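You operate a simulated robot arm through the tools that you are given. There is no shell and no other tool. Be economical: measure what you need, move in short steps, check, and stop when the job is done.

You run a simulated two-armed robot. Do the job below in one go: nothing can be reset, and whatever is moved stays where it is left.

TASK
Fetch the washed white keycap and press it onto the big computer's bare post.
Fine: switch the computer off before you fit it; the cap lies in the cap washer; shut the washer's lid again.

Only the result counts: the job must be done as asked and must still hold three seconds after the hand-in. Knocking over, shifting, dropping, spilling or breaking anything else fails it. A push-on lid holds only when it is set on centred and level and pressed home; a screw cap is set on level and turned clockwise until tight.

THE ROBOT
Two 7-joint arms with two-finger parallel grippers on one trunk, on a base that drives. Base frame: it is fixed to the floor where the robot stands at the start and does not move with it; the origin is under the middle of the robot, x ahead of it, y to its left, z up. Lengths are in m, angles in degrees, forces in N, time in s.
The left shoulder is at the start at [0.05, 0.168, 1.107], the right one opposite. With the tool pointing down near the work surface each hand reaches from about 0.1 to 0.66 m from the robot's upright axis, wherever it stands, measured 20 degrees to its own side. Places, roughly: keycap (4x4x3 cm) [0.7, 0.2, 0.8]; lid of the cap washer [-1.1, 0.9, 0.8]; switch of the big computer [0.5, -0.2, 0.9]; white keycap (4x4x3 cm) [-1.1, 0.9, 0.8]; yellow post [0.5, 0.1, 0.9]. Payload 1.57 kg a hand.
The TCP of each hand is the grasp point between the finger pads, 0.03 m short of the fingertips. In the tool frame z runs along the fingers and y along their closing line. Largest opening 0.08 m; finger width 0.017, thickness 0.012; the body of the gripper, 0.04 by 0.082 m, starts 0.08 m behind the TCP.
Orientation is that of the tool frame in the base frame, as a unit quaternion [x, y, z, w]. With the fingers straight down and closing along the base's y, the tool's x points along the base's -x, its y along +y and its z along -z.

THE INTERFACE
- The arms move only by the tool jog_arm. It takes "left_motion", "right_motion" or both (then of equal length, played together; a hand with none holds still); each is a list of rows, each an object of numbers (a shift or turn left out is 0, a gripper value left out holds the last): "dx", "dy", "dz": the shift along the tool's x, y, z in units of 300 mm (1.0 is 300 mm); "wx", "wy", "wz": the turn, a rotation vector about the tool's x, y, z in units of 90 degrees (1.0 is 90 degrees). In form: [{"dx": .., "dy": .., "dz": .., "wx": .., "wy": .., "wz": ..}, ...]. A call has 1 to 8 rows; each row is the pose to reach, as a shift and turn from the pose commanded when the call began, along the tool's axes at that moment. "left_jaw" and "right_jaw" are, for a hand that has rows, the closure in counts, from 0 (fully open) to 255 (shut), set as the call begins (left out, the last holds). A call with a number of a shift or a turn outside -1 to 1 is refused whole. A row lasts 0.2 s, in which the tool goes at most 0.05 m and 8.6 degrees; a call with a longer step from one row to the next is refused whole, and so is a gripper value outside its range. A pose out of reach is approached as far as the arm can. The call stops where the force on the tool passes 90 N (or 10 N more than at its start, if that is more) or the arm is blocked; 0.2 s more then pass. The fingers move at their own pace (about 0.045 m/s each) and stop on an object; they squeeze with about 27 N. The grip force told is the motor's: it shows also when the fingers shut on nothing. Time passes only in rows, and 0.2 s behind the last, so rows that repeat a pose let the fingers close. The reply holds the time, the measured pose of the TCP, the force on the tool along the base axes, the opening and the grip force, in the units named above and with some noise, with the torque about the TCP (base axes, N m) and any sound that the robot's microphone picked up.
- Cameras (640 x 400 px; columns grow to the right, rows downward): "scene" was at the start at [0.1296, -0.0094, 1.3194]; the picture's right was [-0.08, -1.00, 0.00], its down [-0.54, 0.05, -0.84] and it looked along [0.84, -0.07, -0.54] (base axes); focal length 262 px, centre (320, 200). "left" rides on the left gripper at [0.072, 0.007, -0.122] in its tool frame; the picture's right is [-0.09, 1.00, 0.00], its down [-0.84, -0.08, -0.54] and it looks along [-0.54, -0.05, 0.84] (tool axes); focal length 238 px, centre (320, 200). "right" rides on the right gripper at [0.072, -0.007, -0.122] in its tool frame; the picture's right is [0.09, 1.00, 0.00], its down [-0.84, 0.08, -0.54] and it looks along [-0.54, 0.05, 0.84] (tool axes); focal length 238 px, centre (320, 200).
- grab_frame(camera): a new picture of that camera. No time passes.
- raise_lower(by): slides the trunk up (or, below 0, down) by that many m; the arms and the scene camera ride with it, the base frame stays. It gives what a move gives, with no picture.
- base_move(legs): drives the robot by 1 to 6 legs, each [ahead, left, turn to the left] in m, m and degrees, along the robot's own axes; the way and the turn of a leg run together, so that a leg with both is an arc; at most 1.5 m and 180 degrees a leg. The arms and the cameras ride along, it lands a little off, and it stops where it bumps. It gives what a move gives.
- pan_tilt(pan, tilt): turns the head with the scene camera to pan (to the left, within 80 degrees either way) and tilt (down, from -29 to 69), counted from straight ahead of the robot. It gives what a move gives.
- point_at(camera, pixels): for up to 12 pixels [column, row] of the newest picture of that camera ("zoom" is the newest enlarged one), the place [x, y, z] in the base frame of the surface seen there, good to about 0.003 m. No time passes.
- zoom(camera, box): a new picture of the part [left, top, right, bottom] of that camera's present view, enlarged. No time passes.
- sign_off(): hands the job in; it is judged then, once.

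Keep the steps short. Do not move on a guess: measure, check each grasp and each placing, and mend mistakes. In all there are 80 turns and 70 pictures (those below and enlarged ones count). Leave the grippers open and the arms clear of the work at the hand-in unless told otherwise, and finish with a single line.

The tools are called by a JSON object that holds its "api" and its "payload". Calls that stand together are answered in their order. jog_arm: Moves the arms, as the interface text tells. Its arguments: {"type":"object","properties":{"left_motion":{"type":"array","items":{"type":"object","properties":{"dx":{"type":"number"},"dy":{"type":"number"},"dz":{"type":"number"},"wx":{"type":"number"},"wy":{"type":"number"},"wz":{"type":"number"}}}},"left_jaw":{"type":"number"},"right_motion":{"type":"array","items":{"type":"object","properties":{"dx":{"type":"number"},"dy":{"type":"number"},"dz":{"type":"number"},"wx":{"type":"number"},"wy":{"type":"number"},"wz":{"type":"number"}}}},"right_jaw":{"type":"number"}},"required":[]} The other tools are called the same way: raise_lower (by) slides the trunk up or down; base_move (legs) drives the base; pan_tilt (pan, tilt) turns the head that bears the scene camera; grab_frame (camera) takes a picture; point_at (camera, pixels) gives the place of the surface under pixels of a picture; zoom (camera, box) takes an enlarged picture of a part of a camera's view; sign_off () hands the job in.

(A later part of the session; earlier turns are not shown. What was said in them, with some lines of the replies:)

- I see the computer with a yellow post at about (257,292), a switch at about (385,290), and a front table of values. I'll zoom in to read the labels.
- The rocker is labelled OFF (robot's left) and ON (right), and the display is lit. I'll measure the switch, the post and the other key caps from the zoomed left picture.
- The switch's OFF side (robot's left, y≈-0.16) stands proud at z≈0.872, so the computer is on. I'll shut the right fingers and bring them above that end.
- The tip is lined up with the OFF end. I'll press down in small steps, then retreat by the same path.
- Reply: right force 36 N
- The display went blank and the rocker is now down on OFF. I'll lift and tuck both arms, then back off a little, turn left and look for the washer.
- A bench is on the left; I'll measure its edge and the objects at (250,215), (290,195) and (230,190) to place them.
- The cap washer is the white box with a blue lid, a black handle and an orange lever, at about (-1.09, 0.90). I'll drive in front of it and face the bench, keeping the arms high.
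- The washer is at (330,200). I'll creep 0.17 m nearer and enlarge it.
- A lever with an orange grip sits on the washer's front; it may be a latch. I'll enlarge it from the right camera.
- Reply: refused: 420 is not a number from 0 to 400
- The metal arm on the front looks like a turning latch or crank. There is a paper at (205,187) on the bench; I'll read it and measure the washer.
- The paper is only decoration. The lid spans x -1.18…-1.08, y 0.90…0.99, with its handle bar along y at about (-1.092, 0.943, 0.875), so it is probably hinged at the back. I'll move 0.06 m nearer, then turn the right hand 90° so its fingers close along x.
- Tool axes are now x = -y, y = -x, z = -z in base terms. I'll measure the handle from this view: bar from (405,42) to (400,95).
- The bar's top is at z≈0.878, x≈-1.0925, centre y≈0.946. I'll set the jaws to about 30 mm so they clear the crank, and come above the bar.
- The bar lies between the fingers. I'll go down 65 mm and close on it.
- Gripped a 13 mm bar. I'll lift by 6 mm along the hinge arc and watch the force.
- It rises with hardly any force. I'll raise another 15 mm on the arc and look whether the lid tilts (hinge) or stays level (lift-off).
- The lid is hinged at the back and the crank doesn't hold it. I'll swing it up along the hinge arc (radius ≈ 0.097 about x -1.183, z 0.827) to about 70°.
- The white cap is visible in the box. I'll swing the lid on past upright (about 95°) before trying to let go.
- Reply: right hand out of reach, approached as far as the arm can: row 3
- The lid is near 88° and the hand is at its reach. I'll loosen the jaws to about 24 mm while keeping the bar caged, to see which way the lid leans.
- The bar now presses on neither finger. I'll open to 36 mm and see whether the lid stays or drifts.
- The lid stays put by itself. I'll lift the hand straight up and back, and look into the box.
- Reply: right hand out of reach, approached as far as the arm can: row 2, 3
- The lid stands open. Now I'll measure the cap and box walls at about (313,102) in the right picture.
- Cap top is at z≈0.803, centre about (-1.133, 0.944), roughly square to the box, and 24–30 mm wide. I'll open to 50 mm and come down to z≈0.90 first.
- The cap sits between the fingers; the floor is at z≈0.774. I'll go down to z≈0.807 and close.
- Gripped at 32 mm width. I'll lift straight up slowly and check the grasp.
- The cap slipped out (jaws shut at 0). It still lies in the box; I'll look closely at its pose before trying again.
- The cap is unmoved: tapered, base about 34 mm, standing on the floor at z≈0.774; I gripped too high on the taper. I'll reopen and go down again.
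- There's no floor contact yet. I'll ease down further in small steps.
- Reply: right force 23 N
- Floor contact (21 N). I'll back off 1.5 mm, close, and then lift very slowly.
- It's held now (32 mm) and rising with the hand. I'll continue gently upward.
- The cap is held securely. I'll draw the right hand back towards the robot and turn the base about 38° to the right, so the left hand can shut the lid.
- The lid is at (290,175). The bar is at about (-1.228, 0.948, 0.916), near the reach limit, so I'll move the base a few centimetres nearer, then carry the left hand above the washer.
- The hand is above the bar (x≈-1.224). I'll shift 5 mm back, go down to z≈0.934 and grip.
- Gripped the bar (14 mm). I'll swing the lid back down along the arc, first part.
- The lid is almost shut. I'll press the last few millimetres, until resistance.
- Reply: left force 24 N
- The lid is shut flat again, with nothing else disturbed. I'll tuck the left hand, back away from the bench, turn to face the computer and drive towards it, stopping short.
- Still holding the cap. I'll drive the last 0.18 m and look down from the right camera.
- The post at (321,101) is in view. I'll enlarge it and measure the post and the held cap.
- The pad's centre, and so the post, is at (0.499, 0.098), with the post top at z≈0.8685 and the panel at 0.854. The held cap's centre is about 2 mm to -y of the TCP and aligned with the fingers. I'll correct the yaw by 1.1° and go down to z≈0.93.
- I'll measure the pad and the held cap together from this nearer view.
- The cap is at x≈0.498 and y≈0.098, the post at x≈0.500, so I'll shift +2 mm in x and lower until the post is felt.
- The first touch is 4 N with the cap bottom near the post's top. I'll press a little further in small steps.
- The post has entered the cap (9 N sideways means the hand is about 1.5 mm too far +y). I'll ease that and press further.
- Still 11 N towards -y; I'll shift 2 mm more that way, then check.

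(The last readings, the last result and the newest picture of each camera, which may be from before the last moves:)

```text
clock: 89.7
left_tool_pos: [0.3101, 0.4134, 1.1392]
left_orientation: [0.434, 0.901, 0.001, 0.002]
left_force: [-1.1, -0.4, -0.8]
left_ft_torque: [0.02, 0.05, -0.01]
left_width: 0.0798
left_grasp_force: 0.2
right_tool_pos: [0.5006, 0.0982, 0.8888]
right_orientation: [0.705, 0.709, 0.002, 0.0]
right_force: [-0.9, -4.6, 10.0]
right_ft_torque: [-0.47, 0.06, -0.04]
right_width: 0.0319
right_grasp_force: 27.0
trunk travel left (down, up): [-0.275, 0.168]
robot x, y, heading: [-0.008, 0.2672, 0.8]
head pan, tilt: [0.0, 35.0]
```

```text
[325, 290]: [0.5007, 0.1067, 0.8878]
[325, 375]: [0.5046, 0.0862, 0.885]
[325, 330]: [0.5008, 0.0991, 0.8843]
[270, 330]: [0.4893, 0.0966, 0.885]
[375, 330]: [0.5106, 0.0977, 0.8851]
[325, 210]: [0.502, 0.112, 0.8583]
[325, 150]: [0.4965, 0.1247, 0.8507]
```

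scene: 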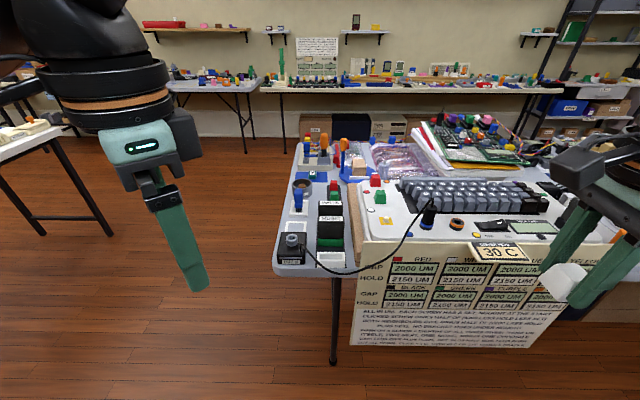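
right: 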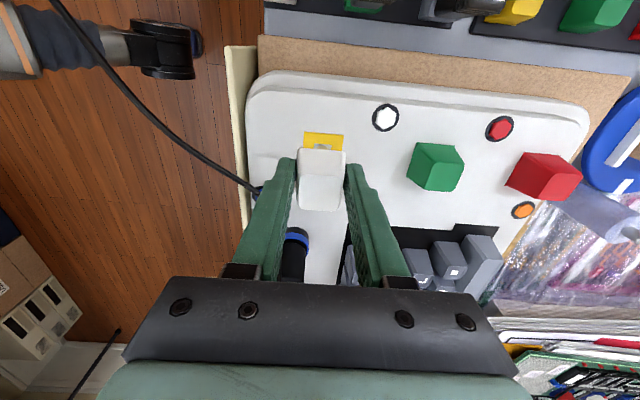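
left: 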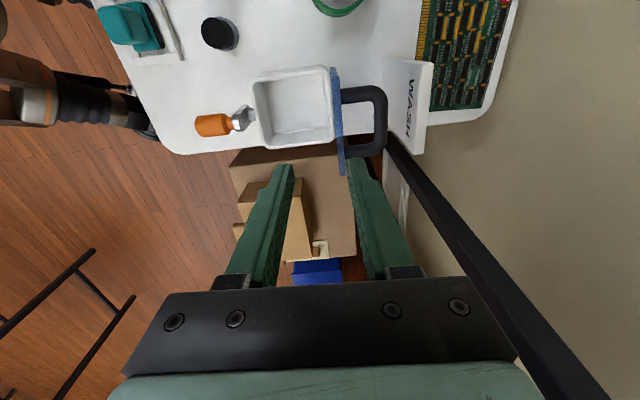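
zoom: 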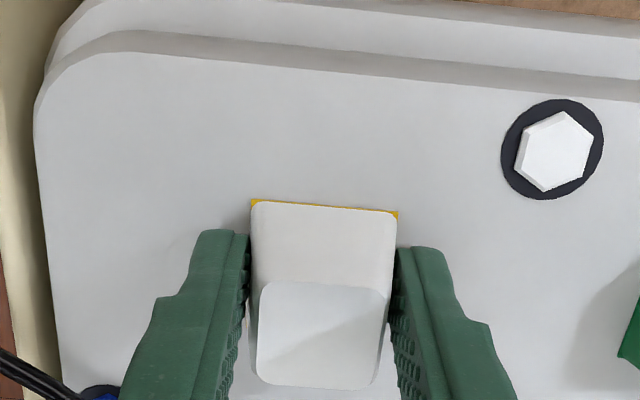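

The cap top is at z≈0.885, about level with the green cap (0.884), so it's nearly home. I'll release, rise, shut the fingers and press on the top centre.

{"api": "jog_arm", "payload": {"right_jaw": 100, "right_motion": [{"dz": -0.004}, {"dz": -0.004}, {"dz": -0.004}]}}

{"api": "jog_arm", "payload": {"right_motion": [{"dz": -0.05}, {"dz": -0.12}, {"dz": -0.2}, {"dz": -0.25}]}}

{"api": "jog_arm", "payload": {"right_jaw": 255, "right_motion": [{"dz": 0}, {"dz": 0}, {"dz": 0}, {"dz": 0}]}}

{"api": "zoom", "payload": {"camera": "right", "box": [230, 60, 430, 200]}}

{"api": "point_at", "payload": {"camera": "zoom", "pixels": [[280, 230], [280, 250], [260, 240], [310, 240], [285, 270], [285, 210], [500, 250]]}}

```text
clock: 90.5
left_tool_pos: [0.3111, 0.4125, 1.1397]
left_orientation: [0.433, 0.901, 0.001, 0.0]
left_force: [-0.4, 0.6, -0.3]
left_ft_torque: [-0.02, 0.01, 0.01]
left_width: 0.08
left_grasp_force: 0.1
right_tool_pos: [0.5019, 0.0973, 0.8893]
right_orientation: [0.707, 0.708, 0.001, 0.0]
right_force: [0.2, -0.8, -0.4]
right_ft_torque: [0.0, -0.01, 0.03]
right_width: 0.0487
right_grasp_force: 0.0
trunk travel left (down, up): [-0.275, 0.168]
robot x, y, heading: [-0.0011, 0.2698, 1.0]
head pan, tilt: [0.0, 35.0]
```

```text
clock: 91.5
left_tool_pos: [0.3114, 0.4124, 1.1392]
left_orientation: [0.433, 0.901, -0.001, -0.001]
left_force: [0.5, 0.1, -0.1]
left_ft_torque: [0.01, 0.02, -0.04]
left_width: 0.0798
left_grasp_force: 0.0
right_tool_pos: [0.5022, 0.0958, 0.9666]
right_orientation: [0.707, 0.707, 0.0, 0.0]
right_force: [0.9, -0.3, -0.2]
right_ft_torque: [0.0, 0.01, 0.01]
right_width: 0.0485
right_grasp_force: 0.1
trunk travel left (down, up): [-0.275, 0.168]
robot x, y, heading: [-0.007, 0.2692, 0.9]
head pan, tilt: [0.0, 35.0]
```

```text
clock: 92.5
left_tool_pos: [0.3106, 0.4133, 1.1392]
left_orientation: [0.433, 0.901, -0.001, 0.0]
left_force: [0.0, -0.4, 0.1]
left_ft_torque: [-0.03, -0.01, -0.04]
left_width: 0.0801
left_grasp_force: 0.1
right_tool_pos: [0.5035, 0.0958, 0.9669]
right_orientation: [0.706, 0.708, 0.0, 0.0]
right_force: [-0.5, 0.4, 0.6]
right_ft_torque: [-0.02, 0.01, -0.05]
right_width: 0.0
right_grasp_force: 21.4
trunk travel left (down, up): [-0.275, 0.168]
robot x, y, heading: [-0.0067, 0.2637, 0.9]
head pan, tilt: [0.0, 35.0]
```

```text
2.86 times, centred on (330, 130) of right
```

zoom: 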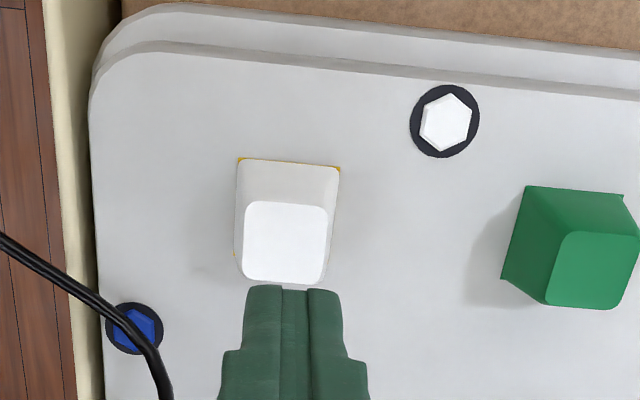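

```text
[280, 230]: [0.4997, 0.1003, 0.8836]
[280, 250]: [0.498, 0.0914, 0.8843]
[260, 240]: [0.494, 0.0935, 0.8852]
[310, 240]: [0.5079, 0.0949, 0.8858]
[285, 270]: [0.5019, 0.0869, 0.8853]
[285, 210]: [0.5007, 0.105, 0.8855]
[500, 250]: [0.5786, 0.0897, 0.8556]
```

The cap sits square, its top centre at (0.500, 0.096, 0.885). I'll press on it with shut fingers up to a firm force.

{"api": "jog_arm", "payload": {"right_motion": [{"dy": -0.008, "dz": 0.06}, {"dy": -0.008, "dz": 0.13}, {"dy": -0.008, "dz": 0.17}, {"dy": -0.008, "dz": 0.18}, {"dy": -0.008, "dz": 0.19}, {"dy": -0.008, "dz": 0.2}, {"dy": -0.008, "dz": 0.21}]}}

```text
clock: 94.1
left_tool_pos: [0.3044, 0.4121, 1.1428]
left_orientation: [0.434, 0.901, 0.0, 0.003]
left_force: [-0.5, 0.5, -0.4]
left_ft_torque: [0.0, 0.0, -0.04]
left_width: 0.0799
left_grasp_force: 0.1
right_tool_pos: [0.4994, 0.0963, 0.9159]
right_orientation: [0.708, 0.706, 0.01, 0.008]
right_force: [-8.2, -22.3, 71.1]
right_ft_torque: [-0.74, 0.33, 0.17]
right_width: 0.0
right_grasp_force: 21.2
trunk travel left (down, up): [-0.275, 0.168]
robot x, y, heading: [-0.0075, 0.2675, 0.8]
head pan, tilt: [0.0, 35.0]
```

Pressed with 71 N and it didn't yield. I'll rise and inspect the seating against the green cap.

{"api": "jog_arm", "payload": {"right_motion": [{"dz": -0.08}, {"dz": -0.2}, {"dz": -0.35}, {"dz": -0.5}, {"dx": -0.1, "dy": -0.1, "dz": -0.6}, {"dx": -0.25, "dy": -0.15, "dz": -0.62}, {"dx": -0.4, "dy": -0.2, "dz": -0.62}]}}

{"api": "pan_tilt", "payload": {"pan": -18, "tilt": 42}}

{"api": "grab_frame", "payload": {"camera": "scene"}}

```text
refused: row 5 steps farther than a row can; nothing moved
```

```text
clock: 94.9
left_tool_pos: [0.3047, 0.4139, 1.141]
left_orientation: [0.433, 0.901, 0.003, 0.004]
left_force: [-0.2, 0.8, 0.0]
left_ft_torque: [0.01, 0.0, -0.01]
left_width: 0.0801
left_grasp_force: 0.1
right_tool_pos: [0.499, 0.0969, 0.9172]
right_orientation: [0.708, 0.706, 0.012, 0.008]
right_force: [-7.6, -25.3, 72.0]
right_ft_torque: [-0.83, 0.24, -0.14]
right_width: 0.0003
right_grasp_force: 21.5
trunk travel left (down, up): [-0.275, 0.168]
robot x, y, heading: [-0.0061, 0.2691, 0.5]
head pan, tilt: [-18.0, 42.0]
```

```text
18 pictures are left
```

scene: 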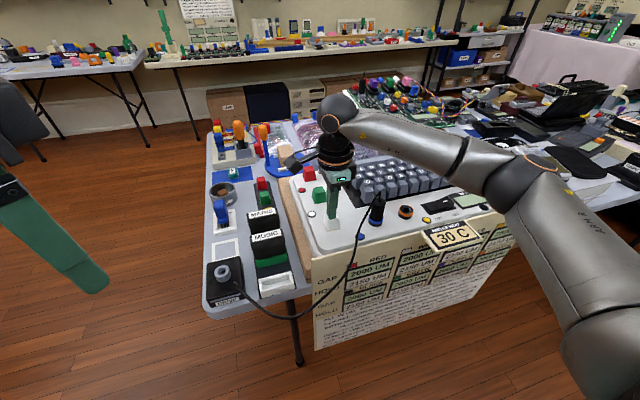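

The retreat was refused for one long step. I'll rise with shorter steps, then inspect.

{"api": "jog_arm", "payload": {"right_motion": [{"dz": -0.06}, {"dz": -0.18}, {"dz": -0.32}, {"dz": -0.46}, {"dz": -0.58}, {"dx": -0.12, "dz": -0.58}, {"dx": -0.24, "dz": -0.58}, {"dx": -0.36, "dz": -0.58}]}}

{"api": "zoom", "payload": {"camera": "scene", "box": [285, 155, 365, 255]}}

{"api": "point_at", "payload": {"camera": "zoom", "pixels": [[320, 200], [340, 215], [310, 230], [360, 240], [320, 150], [260, 150], [300, 250], [350, 280]]}}

{"api": "grab_frame", "payload": {"camera": "right"}}

```text
clock: 96.7
left_tool_pos: [0.3109, 0.4125, 1.1396]
left_orientation: [0.434, 0.901, 0.0, 0.001]
left_force: [0.5, -0.1, -0.4]
left_ft_torque: [-0.01, 0.0, 0.03]
left_width: 0.0802
left_grasp_force: 0.0
right_tool_pos: [0.4958, -0.0099, 1.0751]
right_orientation: [0.707, 0.708, 0.0, 0.0]
right_force: [0.1, 0.1, 0.8]
right_ft_torque: [-0.03, 0.04, -0.01]
right_width: 0.0
right_grasp_force: 21.4
trunk travel left (down, up): [-0.275, 0.168]
robot x, y, heading: [-0.0071, 0.2695, 1.0]
head pan, tilt: [-18.0, 42.0]
```

```text
4.00 times, centred on (325, 205) of scene
```

zoom: 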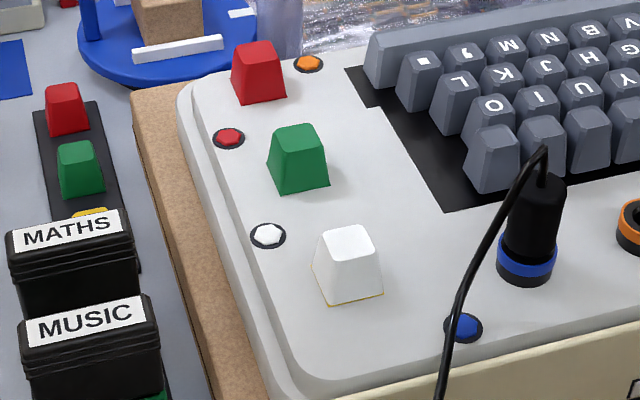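

```text
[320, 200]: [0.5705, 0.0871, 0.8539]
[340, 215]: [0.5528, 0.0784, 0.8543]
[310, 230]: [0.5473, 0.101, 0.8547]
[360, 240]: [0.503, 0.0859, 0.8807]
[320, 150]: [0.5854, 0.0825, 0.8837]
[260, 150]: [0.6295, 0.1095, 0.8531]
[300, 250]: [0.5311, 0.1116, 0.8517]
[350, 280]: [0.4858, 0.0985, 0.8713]
```

```text
16 pictures are left
```

right: 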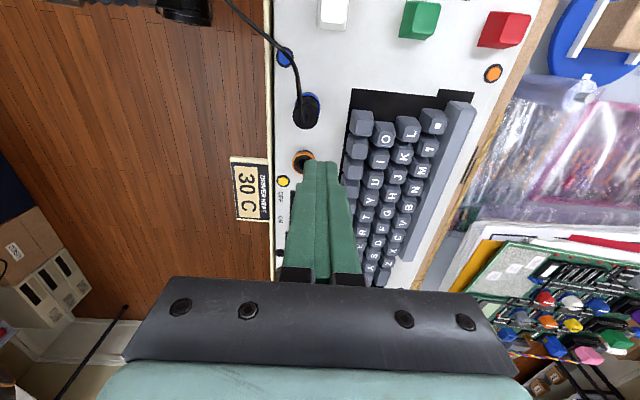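

The cap looks level and seated like its neighbours. I'll take one closer look for any gap, and check that the switch still reads OFF.

{"api": "zoom", "payload": {"camera": "scene", "box": [345, 205, 395, 235]}}

{"api": "zoom", "payload": {"camera": "scene", "box": [345, 180, 505, 270]}}

{"api": "zoom", "payload": {"camera": "scene", "box": [308, 180, 343, 235]}}

{"api": "point_at", "payload": {"camera": "zoom", "pixels": [[320, 225], [350, 240], [340, 220], [370, 230], [355, 265]]}}

```text
12.80 times, centred on (370, 220) of scene
```

zoom: 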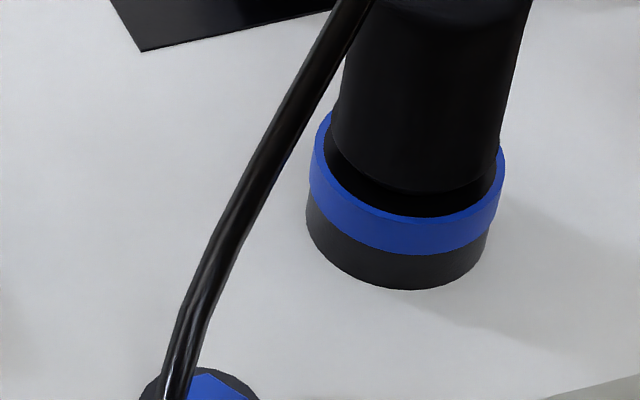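

```text
4.00 times, centred on (425, 225) of scene
```

zoom: 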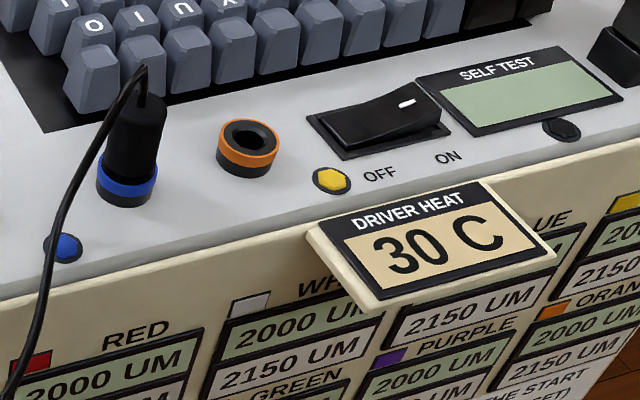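

```text
7.27 times, centred on (326, 208) of scene
```

zoom: 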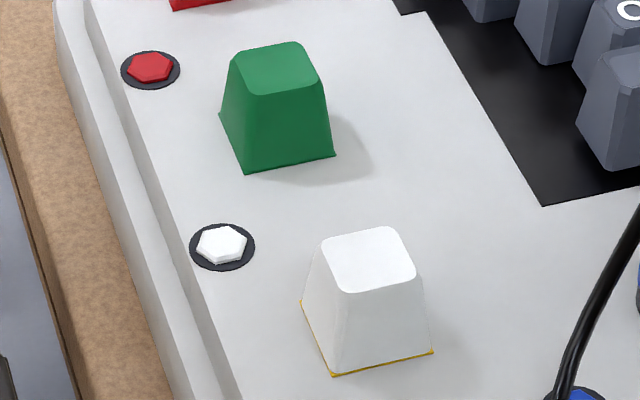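

```text
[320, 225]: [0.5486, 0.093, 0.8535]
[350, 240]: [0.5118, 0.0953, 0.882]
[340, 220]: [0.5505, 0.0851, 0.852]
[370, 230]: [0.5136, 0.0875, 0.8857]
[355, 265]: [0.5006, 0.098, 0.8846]
```

The cap sits flush on its pad, square and level; the switch is OFF with the display blank. I'll open the right hand and draw it clear of the work.

{"api": "jog_arm", "payload": {"right_jaw": 0, "right_motion": [{"dy": -0.13}, {"dy": -0.26}, {"dy": -0.39}, {"dy": -0.52}, {"dy": -0.52}]}}

{"api": "sign_off", "payload": {}}

```text
clock: 97.9
left_tool_pos: [0.3103, 0.4121, 1.1392]
left_orientation: [0.433, 0.901, 0.0, 0.0]
left_force: [-0.4, -0.9, 0.4]
left_ft_torque: [0.01, -0.01, 0.0]
left_width: 0.0799
left_grasp_force: 0.0
right_tool_pos: [0.3434, -0.0099, 1.0752]
right_orientation: [0.706, 0.708, 0.0, 0.001]
right_force: [0.8, 0.8, -0.3]
right_ft_torque: [-0.03, -0.01, -0.02]
right_width: 0.0801
right_grasp_force: 0.1
trunk travel left (down, up): [-0.275, 0.168]
robot x, y, heading: [-0.0078, 0.2691, 0.8]
head pan, tilt: [-18.0, 42.0]
```

```text
The job is handed in.
```

The computer is switched off, the washed white keycap is pressed home on its bare post, the washer's lid is shut again, and the job is handed in.
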